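You operate a simulated robot arm through the tools that you are given. There is no shell and no other tool.

You run a simulated robot arm. Do the job below in one go: nothing can be reset, and whatever is moved stays where it is left.

## Task
Put things in order on the top of the hub bench. At the end: the red side lamp is in the lower blue bin; the orange pad stands where the red side lamp stood; the white parts box (marked "BULBS") from the top of the hub bench stands where the blue blanking plug stood; the blue blanking plug from the top of the hub bench stands where the orange pad stood; the black blanking plug from the top of the hub bench stands where the white parts box stood; whatever was shut is shut again. Leave all else as you found it, and nothing knocked over.
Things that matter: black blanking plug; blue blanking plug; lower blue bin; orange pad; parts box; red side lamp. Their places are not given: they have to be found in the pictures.

Only the result counts: the job must be done as asked and must still hold three seconds after the hand-in. Knocking over, shifting, dropping, spilling or breaking anything else fails it.

## Robot
A 6-joint arm with a two-finger parallel gripper, fixed in place. Base frame: the origin is at the foot of the arm, x ahead of it, y to its left, z up; the work surface is at about z = 840. Lengths are in mm, angles in degrees, forces in N, time in s.
With the tool pointing down near the work surface it reaches from about 340 to 760 mm from the base axis. Its first joint turns from -66.0 to 66.0 degrees. Payload 2.45 kg.
The tool frame sits at the grasp point between the pads (the TCP): z along the fingers, y along the line on which they close. The tips reach 24 mm beyond it. The gripper opens to 68 mm. The fingers are 17 mm wide and 10 mm thick; the gripper's body (40 by 70 mm) begins 41 mm behind the TCP.
Orientation is told as [roll, pitch, yaw] about the base's x, y, z axes, in that order, counted from this pose: with the fingers straight down and closing along the base's y, the tool's x points along the base's -x, its y along +y and its z along -z.

## Interface
- The arm moves only by the tool drive_tool. Its argument "commands" is a list that holds one entry, the list of rows, each a list of 7 numbers: the turn, a rotation vector about the tool's x, y, z in degrees, then the shift along the tool's x, y, z in mm, then the gripper command, from -1 (shut) to 1 (fully open), values between in proportion. In form: [[[ax, ay, az, dx, dy, dz, claw], ...]]. A call has 1 to 20 rows; each row shifts and turns the commanded pose from where the row before left it, along the tool's axes as they then stand. A row lasts 0.2 s, in which the tool goes at most 50 mm and 8.6 degrees; a call with a longer step from one row to the next is refused whole, and so is a gripper value outside its range. Where a pose cannot be reached the arm comes as near as it can. A force on the tool above 40 N (or 10 N above the force at the start of the call, whichever is more), or a blocked arm, ends the call early, and 0.2 s more pass. Each finger travels about 108 mm/s and halts on what it meets, pressing with about 25 N; the grip force reading is that of the motor and also rises with nothing between the fingers. The clock runs only during rows and for 0.2 s after the last one: add rows that do not move to give the fingers time. It gives the time, the measured TCP pose, the force on the tool (base axes), the opening and the grip force at its end, in the units of the frame above (readings bear some noise), with the torque about the TCP (base axes, N m) and any sound that the robot's microphone picked up, and new pictures: "views" is both (left out), scene, wrist or none.
- Cameras (640 x 400 px; columns grow to the right, rows downward): "scene" is fixed at [162, 428.1, 1446.4]; the picture's right is [-0.62, -0.79, 0.00], its down [-0.58, 0.45, -0.68] and it looks along [0.53, -0.42, -0.73] (base axes); focal length 294 px, centre (320, 200). "wrist" rides on the gripper at [84, 11, -75] in the tool frame; the picture's right is [-0.13, 0.99, 0.00], its down [-0.60, -0.08, -0.79] and it looks along [-0.79, -0.10, 0.61] (tool axes); focal length 251 px, centre (320, 200).
- point_at(camera, pixels): for up to 12 pixels [column, row] of the newest picture of that camera ("zoom" is the newest enlarged one), the place [x, y, z] in the base frame of the surface seen there, good to about 3 mm, but the place of the scene camera against the robot may be out by one fixed shift of up to 12 mm in any direction. It takes no simulated time.
- enlarge(camera, box): a new picture of the part [left, top, right, bottom] of that camera's present view, enlarged. It takes no simulated time.
- close_job(): hands the job in; it is judged then, once.

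Unless the task says otherwise, let go and move clear before handing in.

The tools are called after "Emit:" as name(argument=value, ...) on one line, values as JSON. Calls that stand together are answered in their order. drive_tool: Moves the arm, as the interface text tells. Its arguments: {"type":"object","properties":{"commands":{"type":"array"},"views":{"type":"string","enum":["both","scene","wrist","none"]}},"required":["commands"]} The other tools are called the same way: point_at (camera, pixels) gives the place of the surface under pixels of a picture; enlarge (camera, box) takes an enlarged picture of a part of a camera's view; close_job () hands the job in.

At the start:

```text
t: 0.0
tcp_pos: [434.0, 48.5, 1179.5]
ee_rot: [-0.1, 0.0, 0.0]
contact_force: [-0.2, 0.1, 0.4]
torque: [0.03, 0.02, 0.03]
width: 68.0
grasp_force: 0.1
```

scene: 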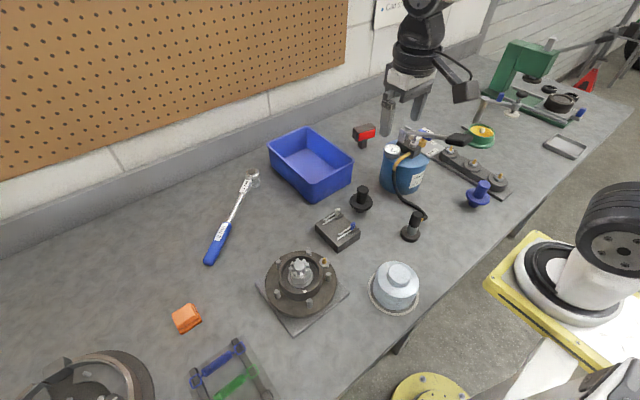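
wrist: 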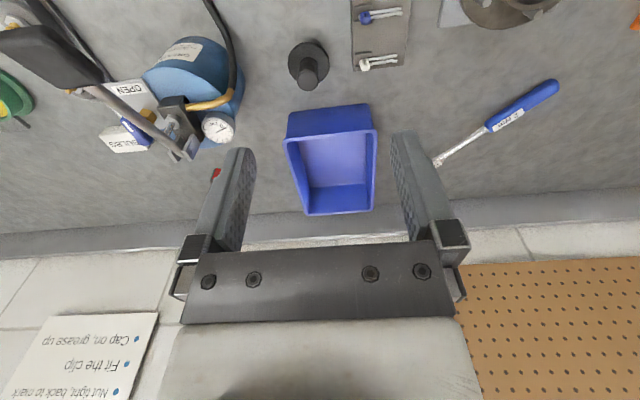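

The scene picture shows the blue bin near (310,163), the red lamp at (365,133), the orange pad at (186,318), black plugs at (361,199) and (411,227), and a blue plug at (480,193). I'll look closer.

Emit:
enlarge(camera="scene", box=[340, 100, 540, 250])

Emit:
enlarge(camera="wrist", box=[0, 0, 260, 180])

Emit:
enlarge(camera="scene", box=[140, 200, 440, 400])

Emit:
point_at(camera="scene", pixels=[[310, 163], [365, 131], [186, 316], [361, 190], [413, 215], [481, 186], [408, 133], [428, 148], [270, 146], [353, 163], [310, 201], [303, 127]])

```text
2.67 times, centred on (440, 175) of scene
```

zoom: 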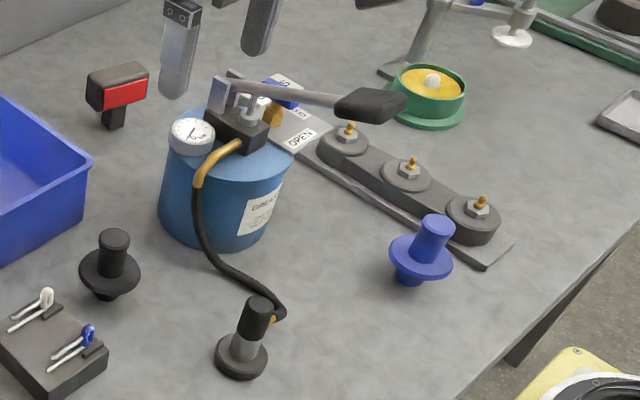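

```text
2.22 times, centred on (130, 90) of wrist
```

zoom: 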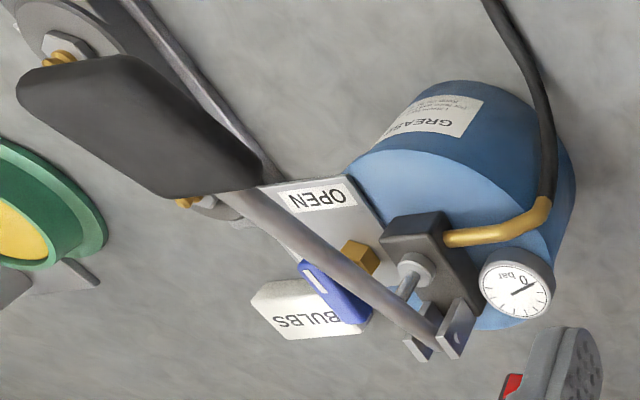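

```text
2.00 times, centred on (290, 300) of scene
```

zoom: 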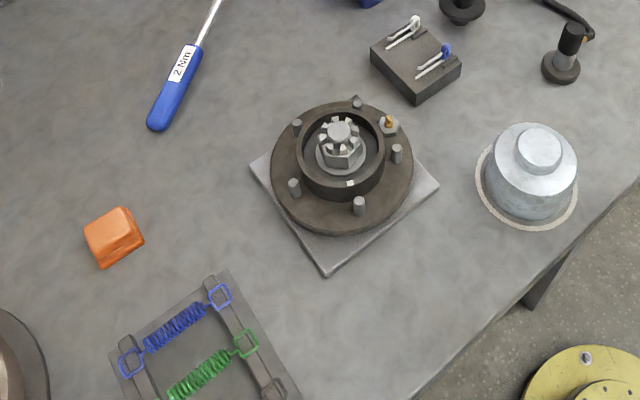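

```text
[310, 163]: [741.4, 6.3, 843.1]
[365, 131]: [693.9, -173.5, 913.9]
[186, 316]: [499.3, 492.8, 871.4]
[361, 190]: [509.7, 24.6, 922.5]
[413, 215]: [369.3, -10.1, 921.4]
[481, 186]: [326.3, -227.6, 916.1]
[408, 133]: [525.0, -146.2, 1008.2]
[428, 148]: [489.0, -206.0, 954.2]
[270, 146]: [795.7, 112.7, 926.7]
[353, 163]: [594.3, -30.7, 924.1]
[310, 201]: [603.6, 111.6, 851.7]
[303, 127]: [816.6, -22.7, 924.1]
```

The black flanged plug is at about (510,25), the blue plug at (326,-228), and the BULBS box is behind the grease can, partly hidden. I'll move the arm to -y at height to look from another angle.

Emit:
drive_tool(commands=[[[0, 0, 0, 0, -50, 0, 1], [0, 0, 0, 0, -50, 0, 1], [0, 0, 0, 0, -50, 0, 1], [0, 0, 0, 0, -50, 0, 1], [0, 0, 0, 0, -50, 0, 1], [0, 0, 0, 0, 0, 0, 1]]])

```text
t: 1.4
tcp_pos: [433.8, -202.9, 1179.7]
ee_rot: [0.0, 0.0, 0.0]
contact_force: [-0.2, 0.5, -1.1]
torque: [0.03, -0.02, 0.04]
width: 68.0
grasp_force: 0.1
```

scene: 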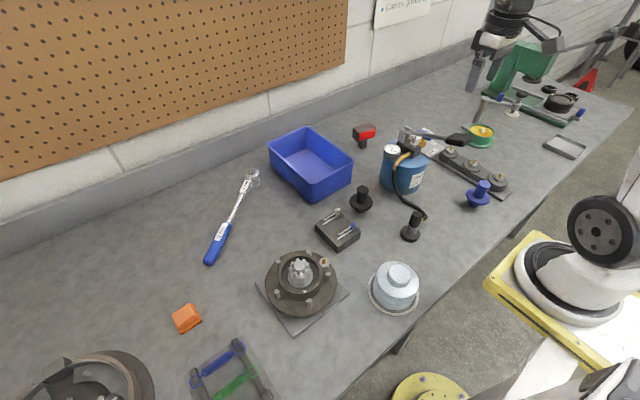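
wrist: 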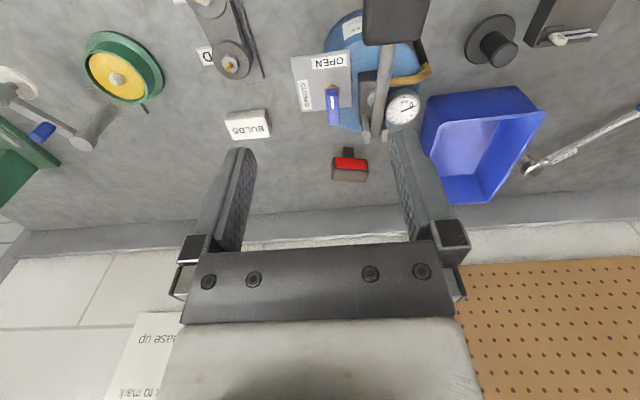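

The BULBS box is now clear in the wrist view at (247,124), and the lamp at (350,165). I'll enlarge and measure.

Emit:
enlarge(camera="wrist", box=[200, 60, 440, 210])

Emit:
point_at(camera="wrist", pixels=[[247, 124], [227, 119], [267, 112], [270, 132], [232, 137], [350, 165], [348, 153], [334, 172], [366, 172], [333, 105], [320, 85], [280, 150]])

Emit:
enlarge(camera="scene", box=[340, 90, 500, 210])

```text
2.67 times, centred on (320, 135) of wrist
```

zoom: 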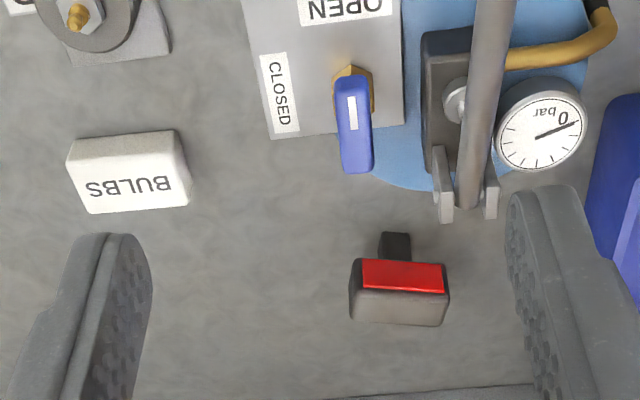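

```text
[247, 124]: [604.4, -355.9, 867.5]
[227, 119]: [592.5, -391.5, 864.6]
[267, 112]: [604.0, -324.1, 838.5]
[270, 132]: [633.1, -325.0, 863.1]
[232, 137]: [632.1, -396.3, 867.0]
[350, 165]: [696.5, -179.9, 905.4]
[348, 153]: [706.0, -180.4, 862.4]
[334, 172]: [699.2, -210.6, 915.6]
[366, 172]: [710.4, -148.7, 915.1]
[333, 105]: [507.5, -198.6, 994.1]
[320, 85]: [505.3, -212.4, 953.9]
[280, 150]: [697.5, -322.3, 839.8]
```

```text
3.33 times, centred on (420, 150) of scene
```

zoom: 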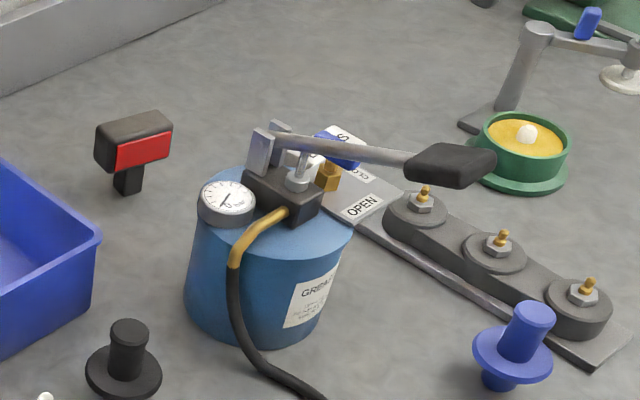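

The lamp looks like a T-shaped head on a stem. I'll sample its top face edges and the box's corners for orientation.

Emit:
enlarge(camera="wrist", box=[310, 140, 390, 190])

Emit:
point_at(camera="wrist", pixels=[[333.5, 169], [350, 169.5], [365, 170.5], [335, 179], [350, 180], [364, 181], [340, 160], [363, 162], [345, 148], [353, 148], [345, 155], [353, 155]])

Emit:
enlarge(camera="wrist", box=[210, 95, 290, 145])

```text
8.00 times, centred on (350, 165) of wrist
```

zoom: 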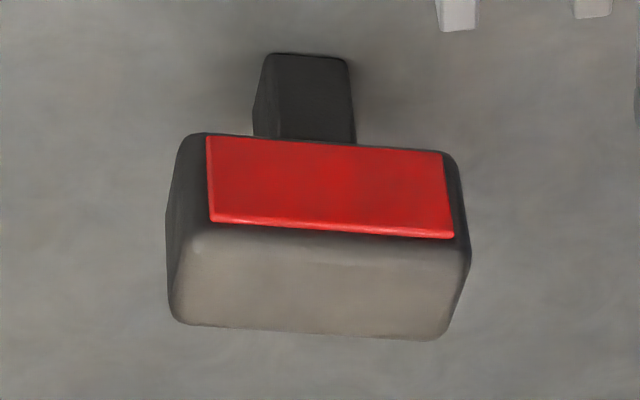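

```text
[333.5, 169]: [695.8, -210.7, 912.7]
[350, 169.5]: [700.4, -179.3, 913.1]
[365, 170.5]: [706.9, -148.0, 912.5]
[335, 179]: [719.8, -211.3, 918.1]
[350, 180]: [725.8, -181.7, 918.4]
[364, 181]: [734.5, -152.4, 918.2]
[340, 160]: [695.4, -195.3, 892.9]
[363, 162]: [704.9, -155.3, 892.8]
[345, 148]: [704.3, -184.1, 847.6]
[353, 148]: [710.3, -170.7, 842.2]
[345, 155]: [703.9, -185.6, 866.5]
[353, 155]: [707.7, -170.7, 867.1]
```

```text
8.00 times, centred on (250, 120) of wrist
```

zoom: 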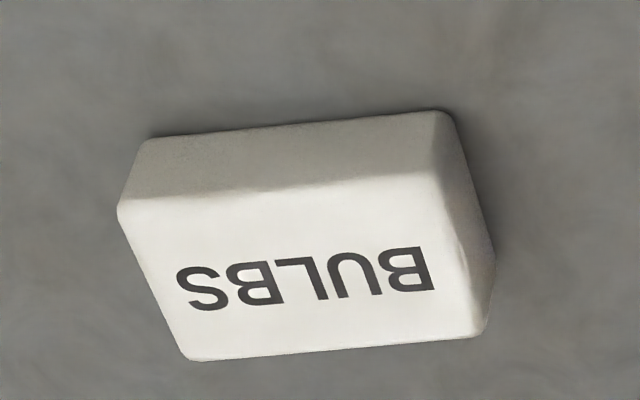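

The lamp's long axis is turned about -10°, its centre is near (717,-182) and its top is at 918. I'll turn the tool to yaw 80 and move above it.

Emit:
drive_tool(commands=[[[0, 0, -8, 0, 0, 0, 1], [0, 0, -8, 0, 0, 0, 1], [0, 0, -8, 0, 0, 0, 1], [0, 0, -8, 0, 0, 0, 1], [0, 0, -8, 0, 0, 0, 1], [0, 0, -8, 0, 0, 0, 1], [0, 0, -8, 0, 0, 0, 1], [0, 0, -8, 0, 0, 0, 1], [0, 0, -8, 0, 0, 0, 1], [0, 0, -8, 0, 0, 0, 1], [0, 0, 0, -10, -39.3, 18.6, 1], [0, 0, 0, -10, -39.3, 18.6, 1], [0, 0, 0, -10, -39.3, 18.6, 1], [0, 0, 0, -10, -39.3, 18.6, 1], [0, 0, 0, -10, -39.3, 18.6, 1], [0, 0, 0, -10, -39.3, 18.6, 1], [0, 0, 0, -10, -39.3, 18.6, 1], [0, 0, 0, 0, 0, 0, 1]]])

```text
t: 5.2
tcp_pos: [716.4, -179.1, 1047.6]
ee_rot: [0.1, 0.0, 80.0]
contact_force: [-0.3, 0.4, 0.3]
torque: [-0.04, -0.04, -0.03]
width: 68.1
grasp_force: 0.2
```

scene: 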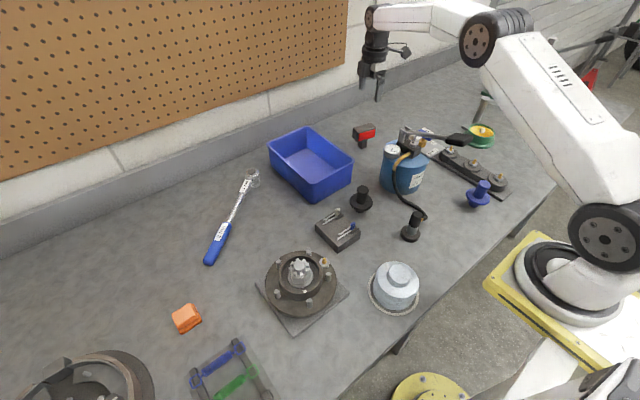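
wrist: 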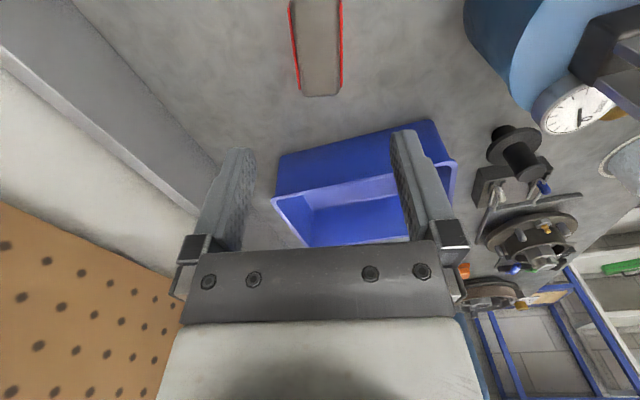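

The lamp is at (317,45) in the wrist view, lined up with the fingers. I'll measure it and the bin.

Emit:
point_at(camera="wrist", pixels=[[292, 40], [341, 40], [300, 93], [338, 93], [318, 60], [318, 30], [273, 198], [455, 163], [310, 245], [300, 170], [350, 215], [370, 190]])

Emit:
enlarge(camera="wrist", box=[220, 0, 480, 250])

```text
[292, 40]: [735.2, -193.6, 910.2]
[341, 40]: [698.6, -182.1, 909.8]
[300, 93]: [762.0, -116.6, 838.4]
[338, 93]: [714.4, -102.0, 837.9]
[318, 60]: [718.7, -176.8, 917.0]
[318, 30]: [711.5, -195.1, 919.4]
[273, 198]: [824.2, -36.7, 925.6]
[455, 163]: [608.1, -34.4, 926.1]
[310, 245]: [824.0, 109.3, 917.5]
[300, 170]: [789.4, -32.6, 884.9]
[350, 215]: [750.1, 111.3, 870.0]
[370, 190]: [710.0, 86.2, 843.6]
```

```text
1.60 times, centred on (350, 125) of wrist
```

zoom: 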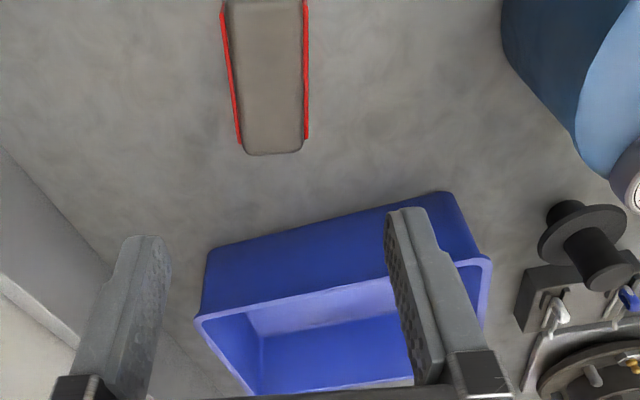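

The lamp centre is confirmed at about (718,-181), 38 mm across. I'll descend to z≈900 and grip.

Emit:
drive_tool(commands=[[[0, 0, 0, 0, -1.5, 40, 1], [0, 0, 0, 0, 0, 40, 1], [0, 0, 0, 0, 0, 40, 1], [0, 0, 0, 0, 0, 27, 1], [0, 0, 0, 0, 0, 0, 1]]])

```text
t: 6.4
tcp_pos: [719.1, -181.7, 901.6]
ee_rot: [-0.1, 0.0, 80.0]
contact_force: [-0.4, -0.1, 0.9]
torque: [-0.01, 0.01, 0.02]
width: 67.9
grasp_force: 0.0
```

scene: 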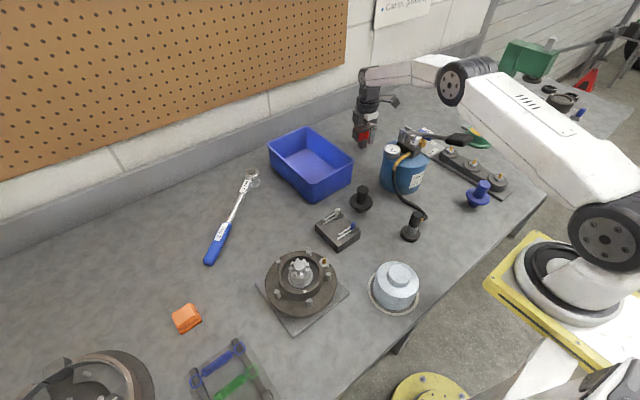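
wrist: 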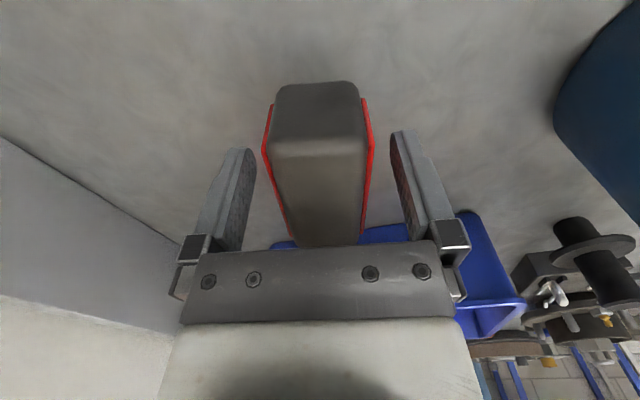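

The lamp head sits between the fingers in the wrist view. I'll close on it.

Emit:
drive_tool(commands=[[[0, 0, 0, 0, 0, 0, -1], [0, 0, 0, 0, 0, 0, -1], [0, 0, 0, 0, 0, 0, -1], [0, 0, 0, 0, 0, 0, -1]]])

```text
t: 7.4
tcp_pos: [718.7, -180.8, 901.4]
ee_rot: [0.0, 0.1, 80.0]
contact_force: [-0.2, -0.8, 0.0]
torque: [-0.02, -0.03, 0.0]
width: 38.8
grasp_force: 24.9
```

scene: 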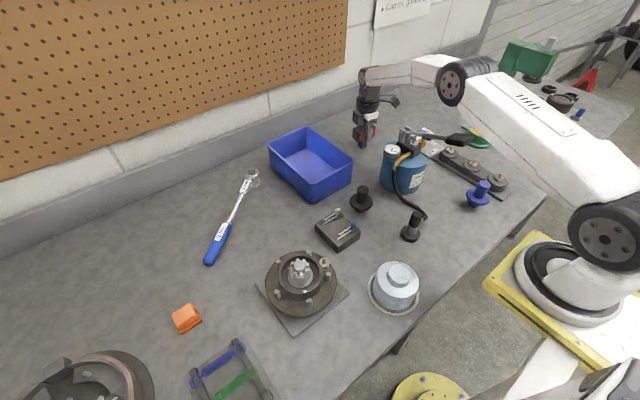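
wrist: 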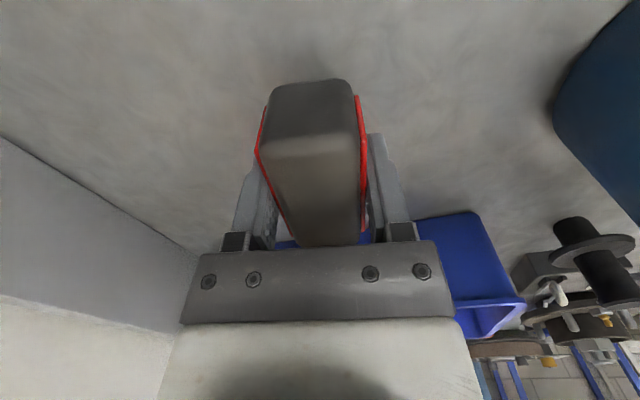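

The grip holds at 38.8 mm. I'll lift and carry the lamp over the bin centre, about (700,38).

Emit:
drive_tool(commands=[[[0, 0, 0, 0, 0, -20, -1], [0, 0, 0, 0, 0, -40, -1], [0, 0, 0, 0, 0, -40, -1], [0, 0, 0, 0, 0, -30, -1], [0, 0, 0, -42.5, 11.3, 0, -1], [0, 0, 0, -42.5, 11.3, 0, -1], [0, 0, 0, -42.5, 11.3, 0, -1], [0, 0, 0, -42.5, 11.3, 0, -1], [0, 0, 0, -42.5, 11.3, 0, -1], [0, 0, 0, 0, 0, 0, -1]]])

```text
t: 9.6
tcp_pos: [699.4, 38.3, 1032.7]
ee_rot: [-0.1, 0.0, 80.0]
contact_force: [-0.3, 0.3, -2.0]
torque: [0.03, 0.01, 0.02]
width: 38.8
grasp_force: 25.3
```

scene: 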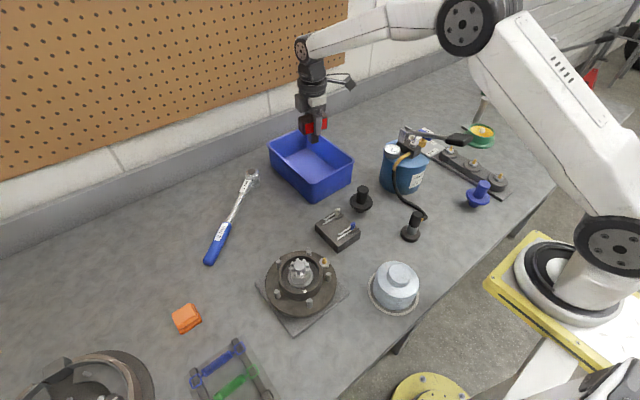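
wrist: 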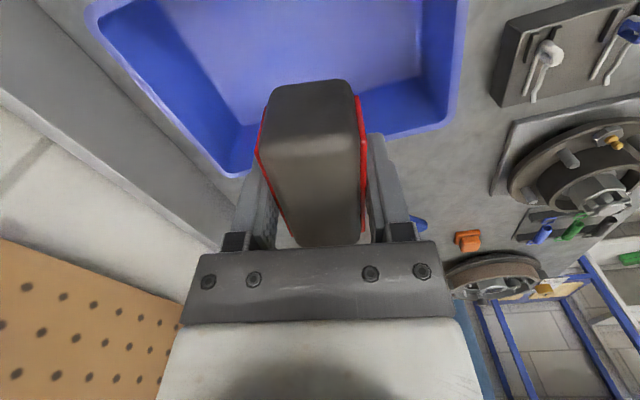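

The lamp hangs over the bin. I'll lower it towards the floor, to z≈908.

Emit:
drive_tool(commands=[[[0, 0, 0, 0, 0, 40, -1], [0, 0, 0, 0, 0, 40, -1], [0, 0, 0, 0, 0, 30, -1], [0, 0, 0, 0, 0, 13, -1], [0, 0, 0, 0, 0, 2, -1], [0, 0, 0, 0, 0, 0, -1]]])

```text
t: 11.0
tcp_pos: [697.4, 38.5, 907.4]
ee_rot: [0.1, 0.0, 80.1]
contact_force: [0.2, -0.7, -1.7]
torque: [0.0, 0.01, 0.0]
width: 38.8
grasp_force: 24.9
```

scene: 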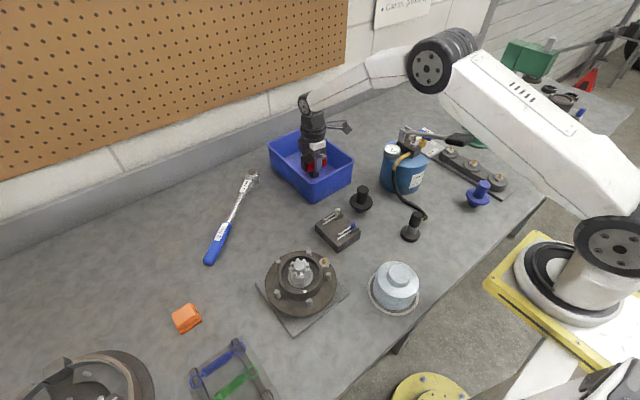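
wrist: 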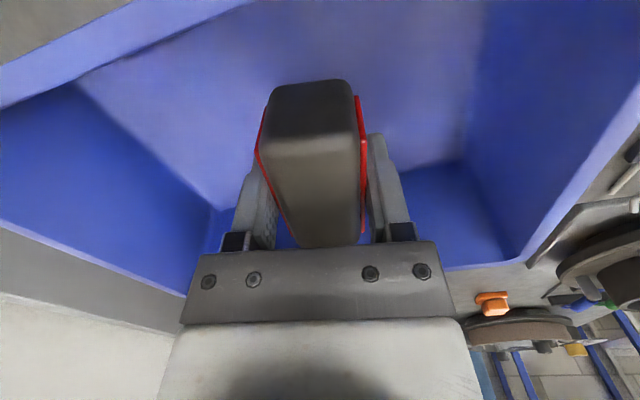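

Still only weight on the tool, so I'll go down 1 mm at a time.

Emit:
drive_tool(commands=[[[0, 0, 0, 0, 0, 1, -1], [0, 0, 0, 0, 0, 0, -1]]], views="none")

Emit:
drive_tool(commands=[[[0, 0, 0, 0, 0, 1, -1], [0, 0, 0, 0, 0, 0, -1]]], views="none")

```text
t: 11.6
tcp_pos: [698.3, 37.1, 906.5]
ee_rot: [0.0, 0.0, 80.0]
contact_force: [0.3, 0.0, -1.2]
torque: [0.0, 0.0, -0.02]
width: 38.8
grasp_force: 25.2
```

```text
t: 12.2
tcp_pos: [699.5, 36.7, 904.5]
ee_rot: [0.0, 0.0, 80.0]
contact_force: [-0.1, 0.1, 1.1]
torque: [0.03, 0.03, 0.02]
width: 38.8
grasp_force: 25.1
```

Emit:
drive_tool(commands=[[[0, 0, 0, 0, 0, 1, -1], [0, 0, 0, 0, 0, 0, -1]]], views="none")

```text
t: 12.8
tcp_pos: [699.9, 38.7, 905.6]
ee_rot: [-0.1, 0.0, 80.0]
contact_force: [-3.2, -0.4, 10.3]
torque: [-0.02, 0.25, 0.02]
width: 38.8
grasp_force: 24.8
```

The upward force of 10 N means the lamp is resting on the bin floor. I'll release it and rise.

Emit:
drive_tool(commands=[[[0, 0, 0, 0, 0, 0, 1], [0, 0, 0, 0, 0, 0, 1], [0, 0, 0, 0, 0, 0, 1], [0, 0, 0, 0, 0, -15, 1], [0, 0, 0, 0, 0, -40, 1], [0, 0, 0, 0, 0, -45, 1], [0, 0, 0, 0, 0, -45, 1], [0, 0, 0, 0, 0, -45, 1], [0, 0, 0, 0, 0, 0, 1]]])

```text
t: 14.8
tcp_pos: [698.0, 36.5, 1093.9]
ee_rot: [0.0, 0.1, 80.0]
contact_force: [0.2, 0.1, -0.7]
torque: [-0.01, -0.01, -0.02]
width: 67.8
grasp_force: 0.0
```

scene: 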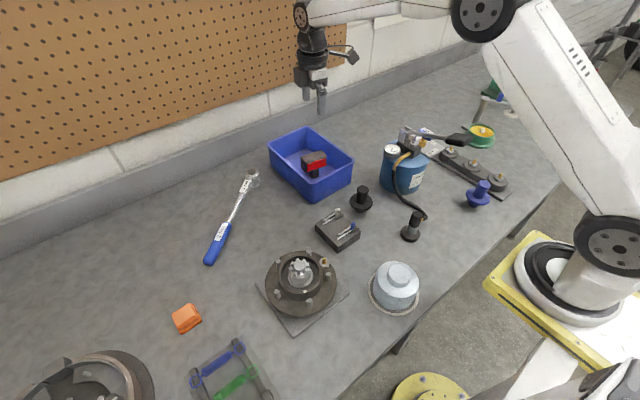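
wrist: 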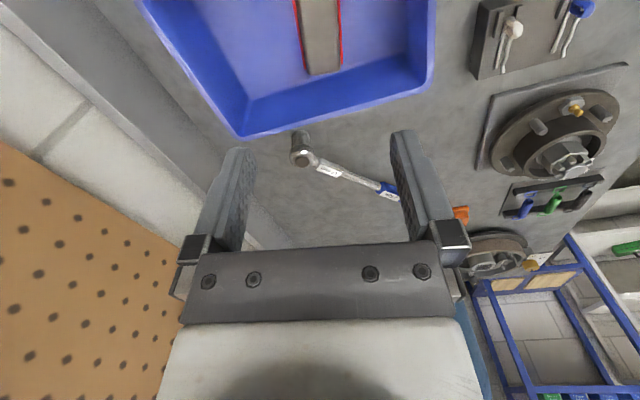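

The lamp stands upright in the bin in the scene view at (313,163). Next I'll move towards the orange pad, staying high, to look at it.

Emit:
drive_tool(commands=[[[0, 0, 0, -34.8, 28.7, 0, 1], [0, 0, 0, -34.8, 28.7, 0, 1], [0, 0, 0, -34.8, 28.7, 0, 1], [0, 0, 0, -34.8, 28.7, 0, 1], [0, 0, 0, -34.8, 28.7, 0, 1], [0, 0, 0, -34.8, 28.7, 0, 1], [0, 0, 0, -34.8, 28.7, 0, 1], [0, 0, 0, -34.8, 28.7, 0, 1], [0, 0, 0, 0, 0, 0, 1]]])

```text
t: 16.8
tcp_pos: [520.3, 354.0, 1093.5]
ee_rot: [-0.1, 0.1, 80.1]
contact_force: [0.0, 0.4, 0.2]
torque: [-0.05, -0.03, -0.02]
width: 68.0
grasp_force: 0.1
```

scene: 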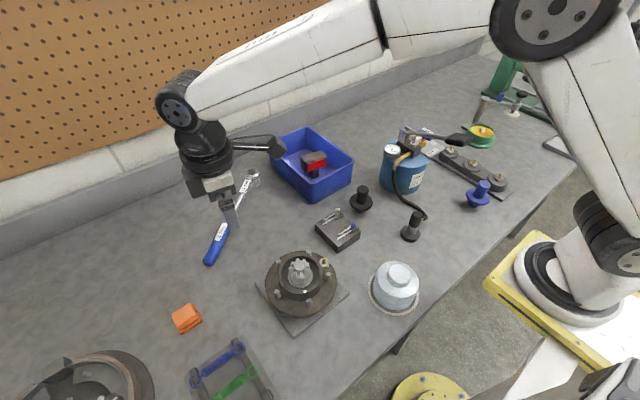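
wrist: 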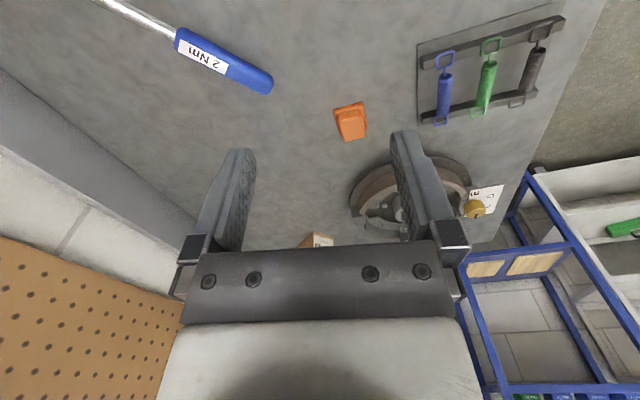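

The orange pad is at (350,121). I'll measure it, and also check the cart at right for other bins.

Emit:
enlarge(camera="wrist", box=[440, 160, 640, 400])

Emit:
point_at(camera="wrist", pixels=[[335, 113], [360, 105], [367, 128], [345, 139], [340, 125], [350, 118], [360, 122], [365, 137], [575, 395], [490, 265], [600, 330], [330, 100]])

Emit:
enlarge(camera="wrist", box=[310, 90, 390, 150])

```text
1.67 times, centred on (540, 280) of wrist
```

zoom: 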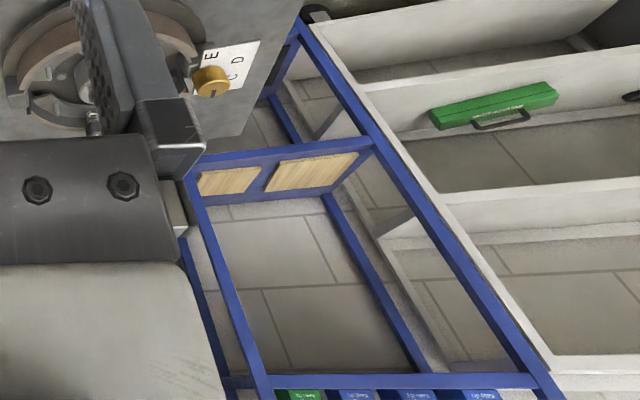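

```text
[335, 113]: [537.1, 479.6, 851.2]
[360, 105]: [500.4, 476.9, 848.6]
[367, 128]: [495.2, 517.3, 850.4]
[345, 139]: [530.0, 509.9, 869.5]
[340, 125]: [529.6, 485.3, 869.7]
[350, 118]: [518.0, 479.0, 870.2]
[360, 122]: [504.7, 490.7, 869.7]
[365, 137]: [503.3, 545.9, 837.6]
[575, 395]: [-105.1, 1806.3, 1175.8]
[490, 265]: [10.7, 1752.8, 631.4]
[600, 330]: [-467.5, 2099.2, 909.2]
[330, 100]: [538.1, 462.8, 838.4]
```

```text
6.67 times, centred on (350, 120) of wrist
```

zoom: 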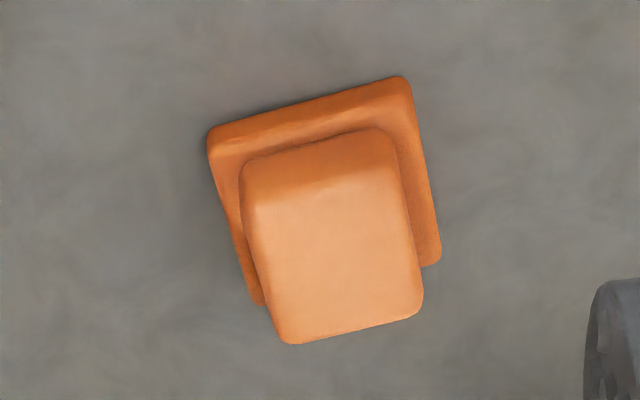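

The pad's base plate has its centre at about (516,498), yaw about +5°, with an upper block whose top is at 870. Rack bins at (-105,1806) are out of reach, so the bench bin was the right one. I'll turn to yaw 96 and move above the pad.

Emit:
drive_tool(commands=[[[0, 0, -8, 0, 0, 0, 1], [0, 0, -8, 0, 0, 0, 1], [0, 0, 0, -35.6, -3, 23, 1], [0, 0, 0, -35.6, -3, 23, 1], [0, 0, 0, -35.6, -3, 23, 1], [0, 0, 0, -35.6, -3, 23, 1], [0, 0, 0, 0, 0, 0, 1]]], views="wrist")

```text
t: 18.4
tcp_pos: [518.1, 495.2, 1001.8]
ee_rot: [0.1, 0.0, 96.0]
contact_force: [0.5, -0.6, 1.1]
torque: [0.0, 0.01, 0.0]
width: 68.0
grasp_force: 0.1
```

wrist: 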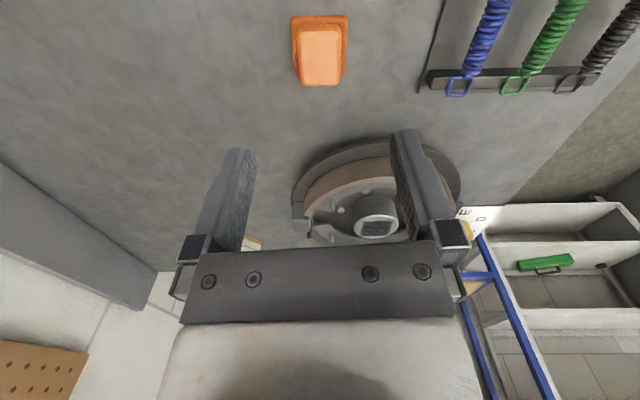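

Emit:
enlarge(camera="wrist", box=[270, 0, 370, 100])

Emit:
point_at(camera="wrist", pixels=[[293, 18], [346, 18], [303, 28], [338, 27], [302, 45], [341, 45], [305, 80], [338, 80], [295, 50], [346, 45], [320, 60], [320, 20]])

```text
4.00 times, centred on (320, 50) of wrist
```

zoom: 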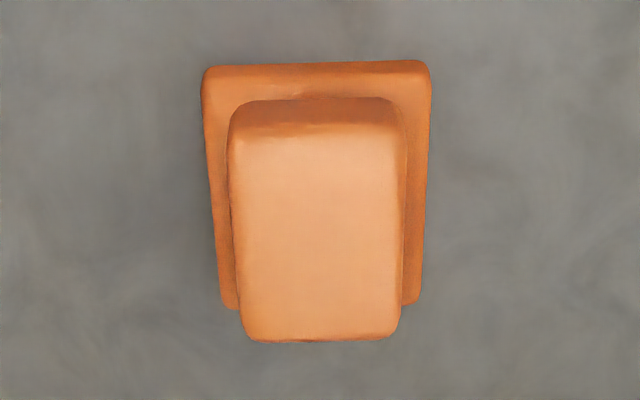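

```text
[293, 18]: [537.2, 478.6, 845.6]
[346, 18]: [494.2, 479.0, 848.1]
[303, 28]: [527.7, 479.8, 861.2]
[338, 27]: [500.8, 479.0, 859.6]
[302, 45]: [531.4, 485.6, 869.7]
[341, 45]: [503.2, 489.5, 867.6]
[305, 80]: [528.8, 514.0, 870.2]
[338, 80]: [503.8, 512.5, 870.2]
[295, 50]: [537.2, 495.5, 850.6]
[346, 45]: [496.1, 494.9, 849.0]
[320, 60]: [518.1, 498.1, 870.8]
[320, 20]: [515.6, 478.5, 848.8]
```

The pad is lined up with the fingers, the upper block about 28 mm across. I'll descend so the tips are just above the base plate, then close.

Emit:
drive_tool(commands=[[[0, 0, 0, -2.9, 1.3, 35, 1], [0, 0, 0, 0, 0, 40, 1], [0, 0, 0, 0, 0, 30, 1], [0, 0, 0, 0, 0, 17, 1], [0, 0, 0, 0, 0, 0, 1]]], views="wrist")

```text
t: 19.6
tcp_pos: [516.3, 497.1, 878.2]
ee_rot: [0.0, 0.0, 96.0]
contact_force: [-0.2, 0.1, 0.2]
torque: [0.01, 0.02, 0.0]
width: 67.8
grasp_force: 0.0
```

wrist: 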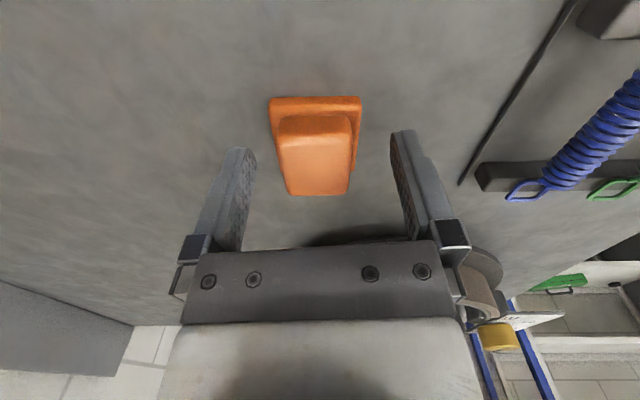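

Emit:
drive_tool(commands=[[[0, 0, 0, 0, 0, 0, -1], [0, 0, 0, 0, 0, 0, -1], [0, 0, 0, 0, 0, 0, -1], [0, 0, 0, 0, 0, 0, -1]]], views="wrist")

```text
t: 20.6
tcp_pos: [515.5, 497.1, 878.9]
ee_rot: [0.0, 0.0, 96.1]
contact_force: [-0.6, -0.2, 0.2]
torque: [0.01, -0.02, -0.01]
width: 34.2
grasp_force: 25.1
```

wrist: 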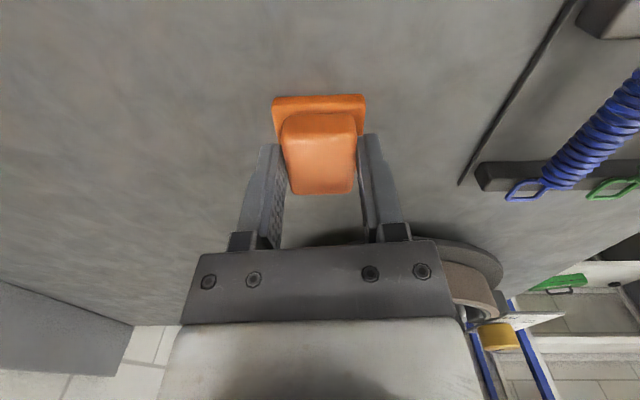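

Gripped at 34.2 mm. I'll lift, turn to yaw 80 and start towards the lamp's old spot (718,-181).

Emit:
drive_tool(commands=[[[0, 0, 0, 0, 0, -20, -1], [0, 0, 0, 0, 0, -45, -1], [0, 0, 0, 0, 0, -45, -1], [0, 0, 0, 0, 0, -45, -1], [0, 0, 0, 0, 0, -45, -1], [0, 0, 8, 0, 0, 0, -1], [0, 0, 8, 0, 0, 0, -1], [0, 0, 0, 0, 0, 0, -1]]])

Emit:
drive_tool(commands=[[[0, 0, 0, 39.56, -19.83, 0, -1], [0, 0, 0, 39.56, -19.83, 0, -1], [0, 0, 0, 39.56, -19.83, 0, -1], [0, 0, 0, 39.56, -19.83, 0, -1], [0, 0, 0, 39.56, -19.83, 0, -1], [0, 0, 0, 39.56, -19.83, 0, -1], [0, 0, 0, 39.56, -19.83, 0, -1], [0, 0, 0, 39.56, -19.83, 0, -1], [0, 0, 0, 39.56, -19.83, 0, -1], [0, 0, 0, 39.56, -19.83, 0, -1], [0, 0, 0, 39.56, -19.83, 0, -1], [0, 0, 0, 39.56, -19.83, 0, -1], [0, 0, 0, 39.56, -19.83, 0, -1], [0, 0, 0, 39.56, -19.83, 0, -1], [0, 0, 0, 39.56, -19.83, 0, -1], [0, 0, 0, 39.56, -19.83, 0, -1], [0, 0, 0, 0, 0, 0, -1]]])

```text
t: 22.4
tcp_pos: [515.3, 497.4, 1079.3]
ee_rot: [0.0, 0.0, 80.0]
contact_force: [-0.6, 0.0, -0.7]
torque: [0.01, -0.02, -0.03]
width: 33.8
grasp_force: 24.8
```

scene: 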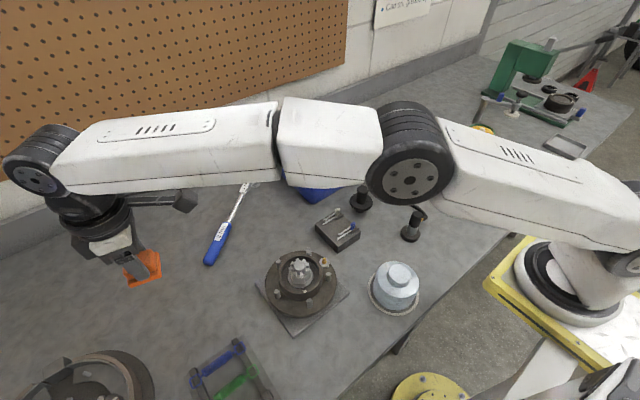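
wrist: 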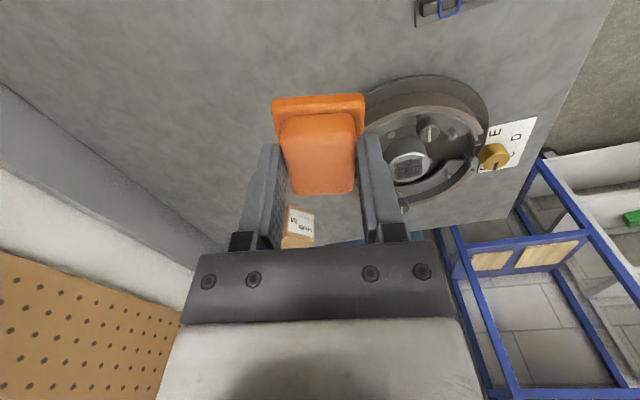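

```text
t: 26.0
tcp_pos: [718.6, -182.7, 1081.0]
ee_rot: [-0.1, 0.1, 80.0]
contact_force: [-0.6, 0.8, -0.2]
torque: [-0.05, 0.0, 0.01]
width: 33.0
grasp_force: 25.1
```

scene: 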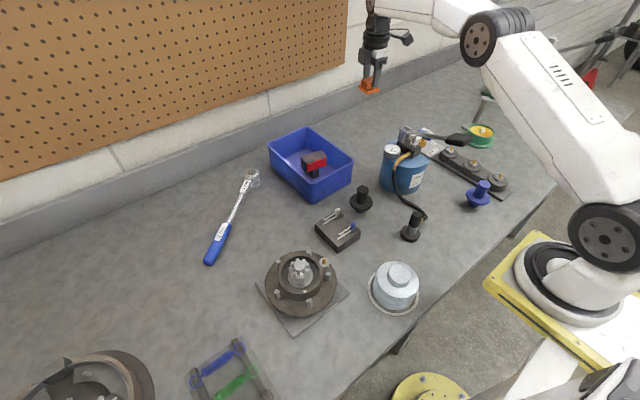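
wrist: 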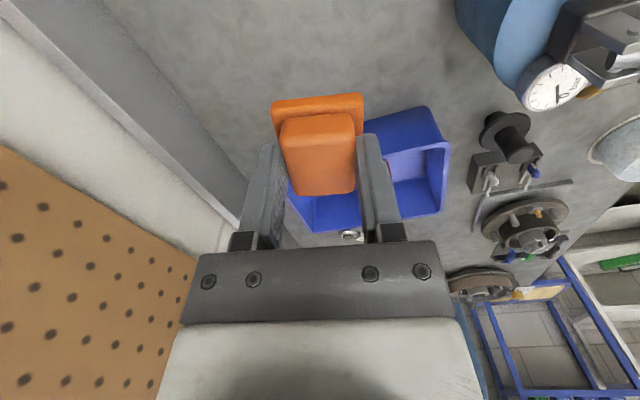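

The pad is held (33.0 mm, slowly creeping) above the lamp's old spot. I'll lower it now.

Emit:
drive_tool(commands=[[[0, 0, 0, 0, 0, 45, -1], [0, 0, 0, 0, 0, 45, -1], [0, 0, 0, 0, 0, 45, -1], [0, 0, 0, 0, 0, 40, -1], [0, 0, 0, 0, 0, 20, -1], [0, 0, 0, 0, 0, 4, -1], [0, 0, 0, 0, 0, 0, -1]]])

```text
t: 27.6
tcp_pos: [720.0, -180.8, 880.4]
ee_rot: [0.0, -0.1, 80.0]
contact_force: [1.2, 0.3, -1.5]
torque: [0.01, -0.02, -0.01]
width: 33.3
grasp_force: 25.0
```

scene: 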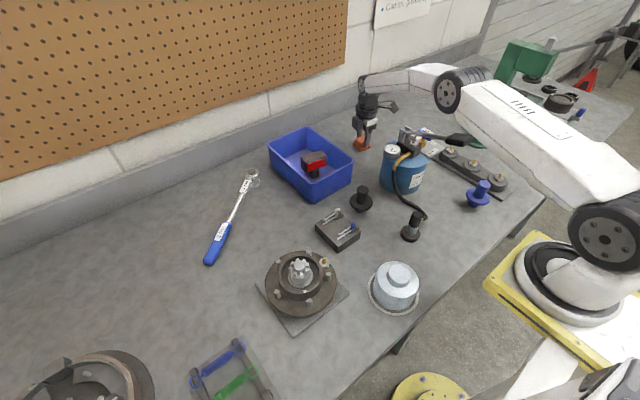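
wrist: 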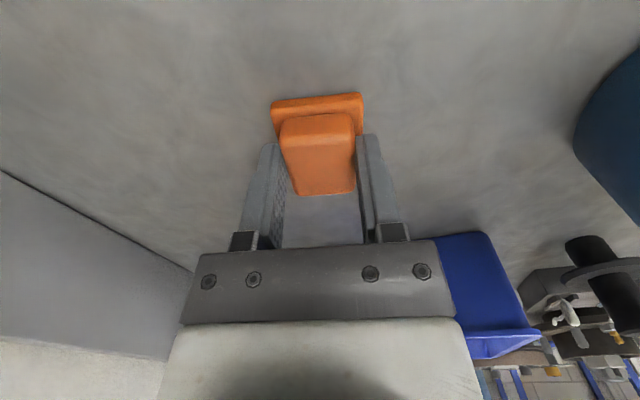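

Emit:
drive_tool(commands=[[[0, 0, 0, 0, 0, 1, -1], [0, 0, 0, 0, 0, 0, -1]]], views="none")

Emit:
drive_tool(commands=[[[0, 0, 0, 0, 0, 1, -1], [0, 0, 0, 0, 0, 0, -1]]], views="none")

```text
t: 28.2
tcp_pos: [718.6, -181.5, 880.5]
ee_rot: [-0.1, 0.0, 80.0]
contact_force: [-0.3, 0.7, -0.7]
torque: [0.02, -0.01, 0.01]
width: 32.8
grasp_force: 24.6
```

```text
t: 28.8
tcp_pos: [719.1, -179.3, 879.8]
ee_rot: [-0.1, -0.1, 80.1]
contact_force: [-2.7, 1.7, 6.4]
torque: [0.09, 0.16, -0.01]
width: 32.8
grasp_force: 25.0
```

The force has risen to 6 N, so the pad is on the bench. I'll release it and rise.

Emit:
drive_tool(commands=[[[0, 0, 0, 0, 0, 0, 1], [0, 0, 0, 0, 0, 0, 1], [0, 0, 0, 0, 0, 0, 1], [0, 0, 0, 0, 0, -15, 1], [0, 0, 0, 0, 0, -40, 1], [0, 0, 0, 0, 0, -45, 1], [0, 0, 0, 0, 0, -45, 1], [0, 0, 0, 0, 0, -45, 1], [0, 0, 0, 0, 0, -30, 1], [0, 0, 0, 0, 0, 0, 1]]])

```text
t: 31.0
tcp_pos: [717.0, -181.8, 1098.9]
ee_rot: [0.0, 0.0, 80.0]
contact_force: [-0.2, -0.2, 1.3]
torque: [0.0, 0.0, 0.01]
width: 68.0
grasp_force: 0.2
```

scene: 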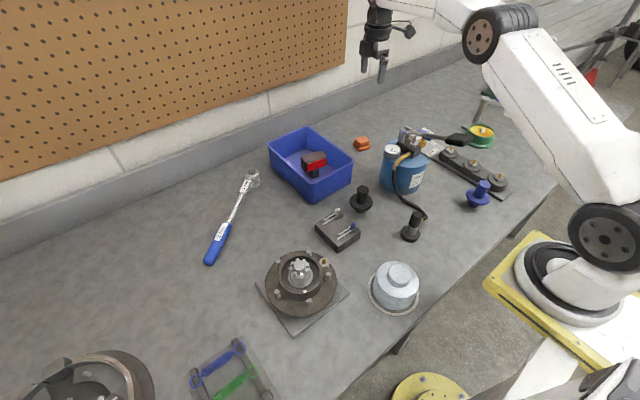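
wrist: 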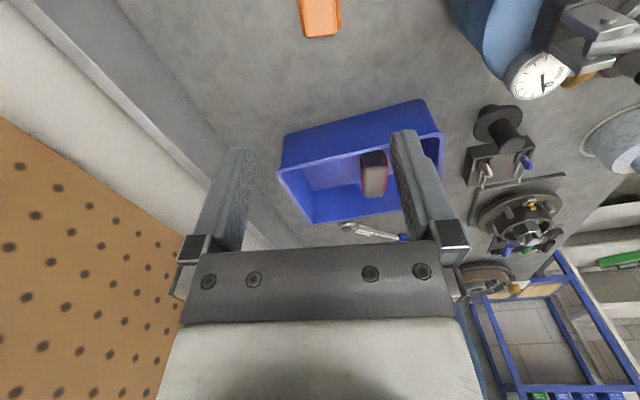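

The pad now stands at the lamp's old spot, scene (361,143). I'll check the lever's height before crossing and measure the blue plug.

Emit:
point_at(camera="scene", pixels=[[460, 139], [440, 137], [407, 130], [420, 134], [428, 131], [482, 184], [479, 200], [470, 195], [490, 197], [480, 206], [499, 181], [508, 193]])

Emit:
enlarge(camera="scene", box=[440, 160, 540, 220])

```text
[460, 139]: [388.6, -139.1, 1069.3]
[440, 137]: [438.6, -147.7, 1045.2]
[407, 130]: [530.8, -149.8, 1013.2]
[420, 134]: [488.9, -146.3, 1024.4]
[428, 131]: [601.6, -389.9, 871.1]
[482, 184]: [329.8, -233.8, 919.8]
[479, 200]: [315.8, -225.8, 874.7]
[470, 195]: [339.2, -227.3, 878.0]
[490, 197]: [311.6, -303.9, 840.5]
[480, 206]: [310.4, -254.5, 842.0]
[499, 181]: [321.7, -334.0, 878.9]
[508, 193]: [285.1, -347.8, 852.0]
```

```text
6.40 times, centred on (490, 190) of scene
```

zoom: 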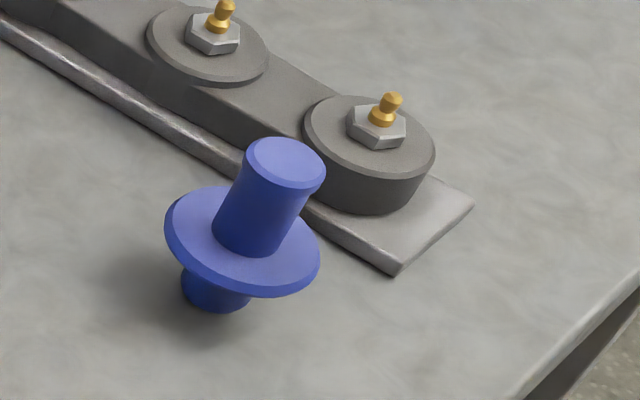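

The lever rises to about 1070 at (389,-139), so I'll stay at 1180 while crossing, then come to the blue plug near (326,-230) with yaw 56, which keeps the camera away from the lever.

Emit:
drive_tool(commands=[[[0, 0, 0, 0, 0, -40, 1], [0, 0, 0, 0, 0, -40, 1], [0, 0, 0, 12.8, 41.86, 0, 1], [0, 0, 0, 12.8, 41.86, 0, 1], [0, 0, 0, 12.8, 41.86, 0, 1], [0, 0, 0, 12.8, 41.86, 0, 1], [0, 0, 0, 12.8, 41.86, 0, 1], [0, 0, 0, 12.8, 41.86, 0, 1], [0, 0, 0, 12.8, 41.86, 0, 1], [0, 0, 0, 12.8, 41.86, 0, 1], [0, 0, 0, 12.8, 41.86, 0, 1], [0, 0, 8, 0, 0, 0, 1], [0, 0, 8, 0, 0, 0, 1], [0, 0, 8, 0, 0, 0, 1], [0, 0, 0, 0, 0, 40, 1], [0, 0, 0, 0, 0, 30, 1], [0, 0, 0, 0, 0, 0, 1]]])

```text
t: 34.6
tcp_pos: [324.7, -227.9, 1108.0]
ee_rot: [0.0, 0.0, 56.0]
contact_force: [0.7, 0.1, 0.1]
torque: [0.01, 0.02, 0.03]
width: 68.1
grasp_force: 0.1
out of reach, approached as far as the arm can: row 2
```

scene: 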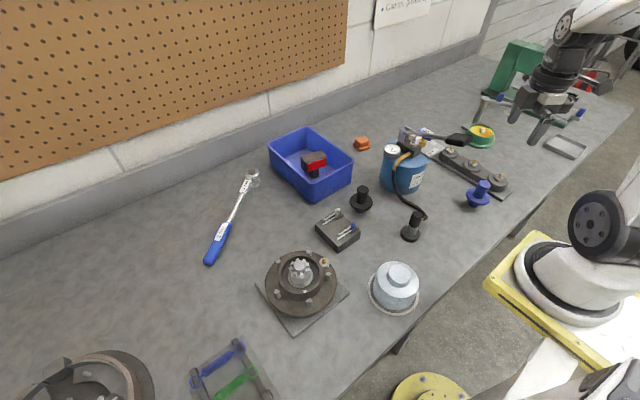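
wrist: 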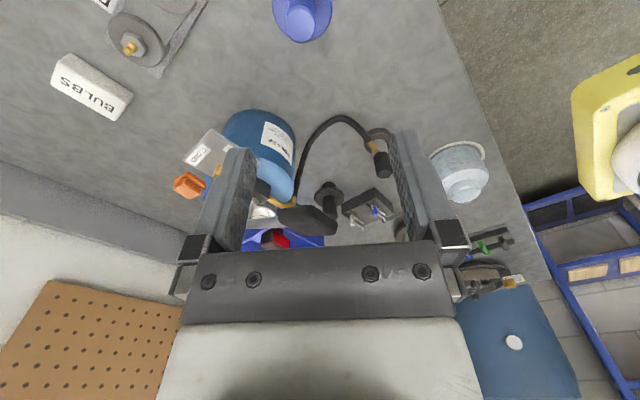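

The blue plug's top shows at (302,15) in the wrist view. I'll measure it.

Emit:
point_at(camera="wrist", pixels=[[302, 28], [292, 25], [313, 25], [302, 37], [277, 8], [329, 8], [302, 15], [320, 210], [310, 220], [75, 85]])

Emit:
enlarge(camera="wrist", box=[260, 0, 350, 56])

```text
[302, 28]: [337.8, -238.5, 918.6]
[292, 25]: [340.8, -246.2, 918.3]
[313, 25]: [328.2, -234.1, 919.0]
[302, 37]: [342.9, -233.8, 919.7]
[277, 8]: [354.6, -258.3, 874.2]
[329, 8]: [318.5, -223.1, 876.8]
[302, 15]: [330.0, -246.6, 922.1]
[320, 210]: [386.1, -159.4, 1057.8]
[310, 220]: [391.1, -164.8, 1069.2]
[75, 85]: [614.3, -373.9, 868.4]
```

```text
7.11 times, centred on (305, 28) of wrist
```

zoom: 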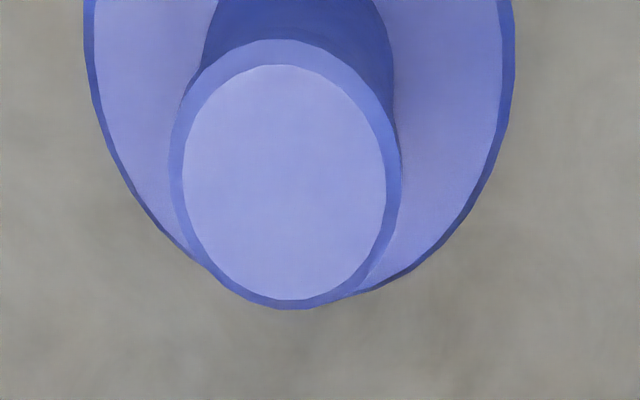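

The plug's top centre is about (336,-241) at z 919, which puts the scene camera offset near (+6.5,-7). I'll move above it and lower to z≈1000 for a check.

Emit:
drive_tool(commands=[[[0, 0, 0, 4.5, -16.7, 0, 1], [0, 0, 0, 0, 0, 40, 1], [0, 0, 0, 0, 0, 40, 1], [0, 0, 0, 0, 0, 20, 1], [0, 0, 0, 0, 0, 0, 1]]])

```text
t: 35.8
tcp_pos: [336.7, -240.4, 1007.4]
ee_rot: [0.0, 0.1, 56.1]
contact_force: [-0.3, 0.5, 0.0]
torque: [-0.01, -0.02, -0.02]
width: 68.1
grasp_force: 0.0
```

scene: 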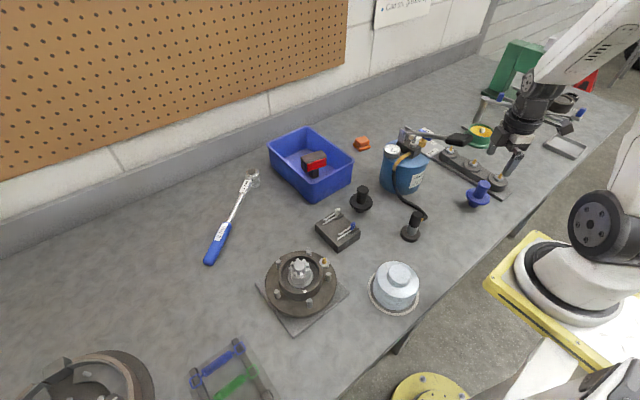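
wrist: 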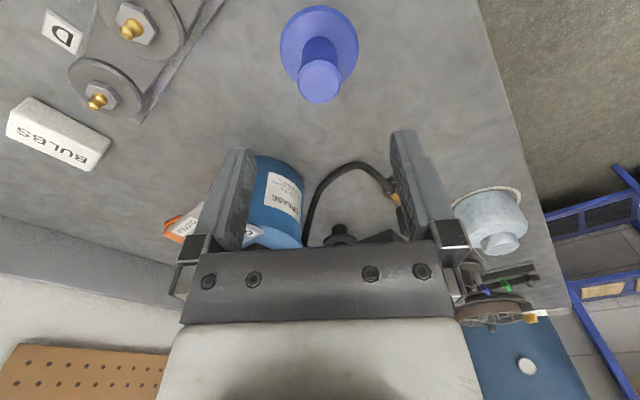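

Emit:
point_at(camera="wrist", pixels=[[320, 82], [299, 80], [340, 80], [320, 100], [320, 65], [283, 50], [357, 50], [320, 12], [303, 55], [337, 55]])

Emit:
enlarge(camera="wrist", box=[260, 0, 380, 110])

```text
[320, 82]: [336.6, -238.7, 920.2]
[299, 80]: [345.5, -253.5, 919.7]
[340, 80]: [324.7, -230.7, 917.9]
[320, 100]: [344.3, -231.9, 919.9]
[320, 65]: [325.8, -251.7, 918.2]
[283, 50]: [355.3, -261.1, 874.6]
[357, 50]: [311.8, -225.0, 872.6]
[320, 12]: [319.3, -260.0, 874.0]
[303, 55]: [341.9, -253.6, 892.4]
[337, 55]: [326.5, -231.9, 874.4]
```

```text
3.64 times, centred on (320, 55) of wrist
```

zoom: 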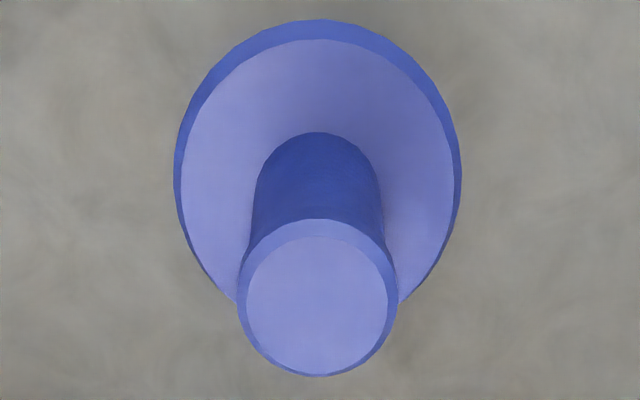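

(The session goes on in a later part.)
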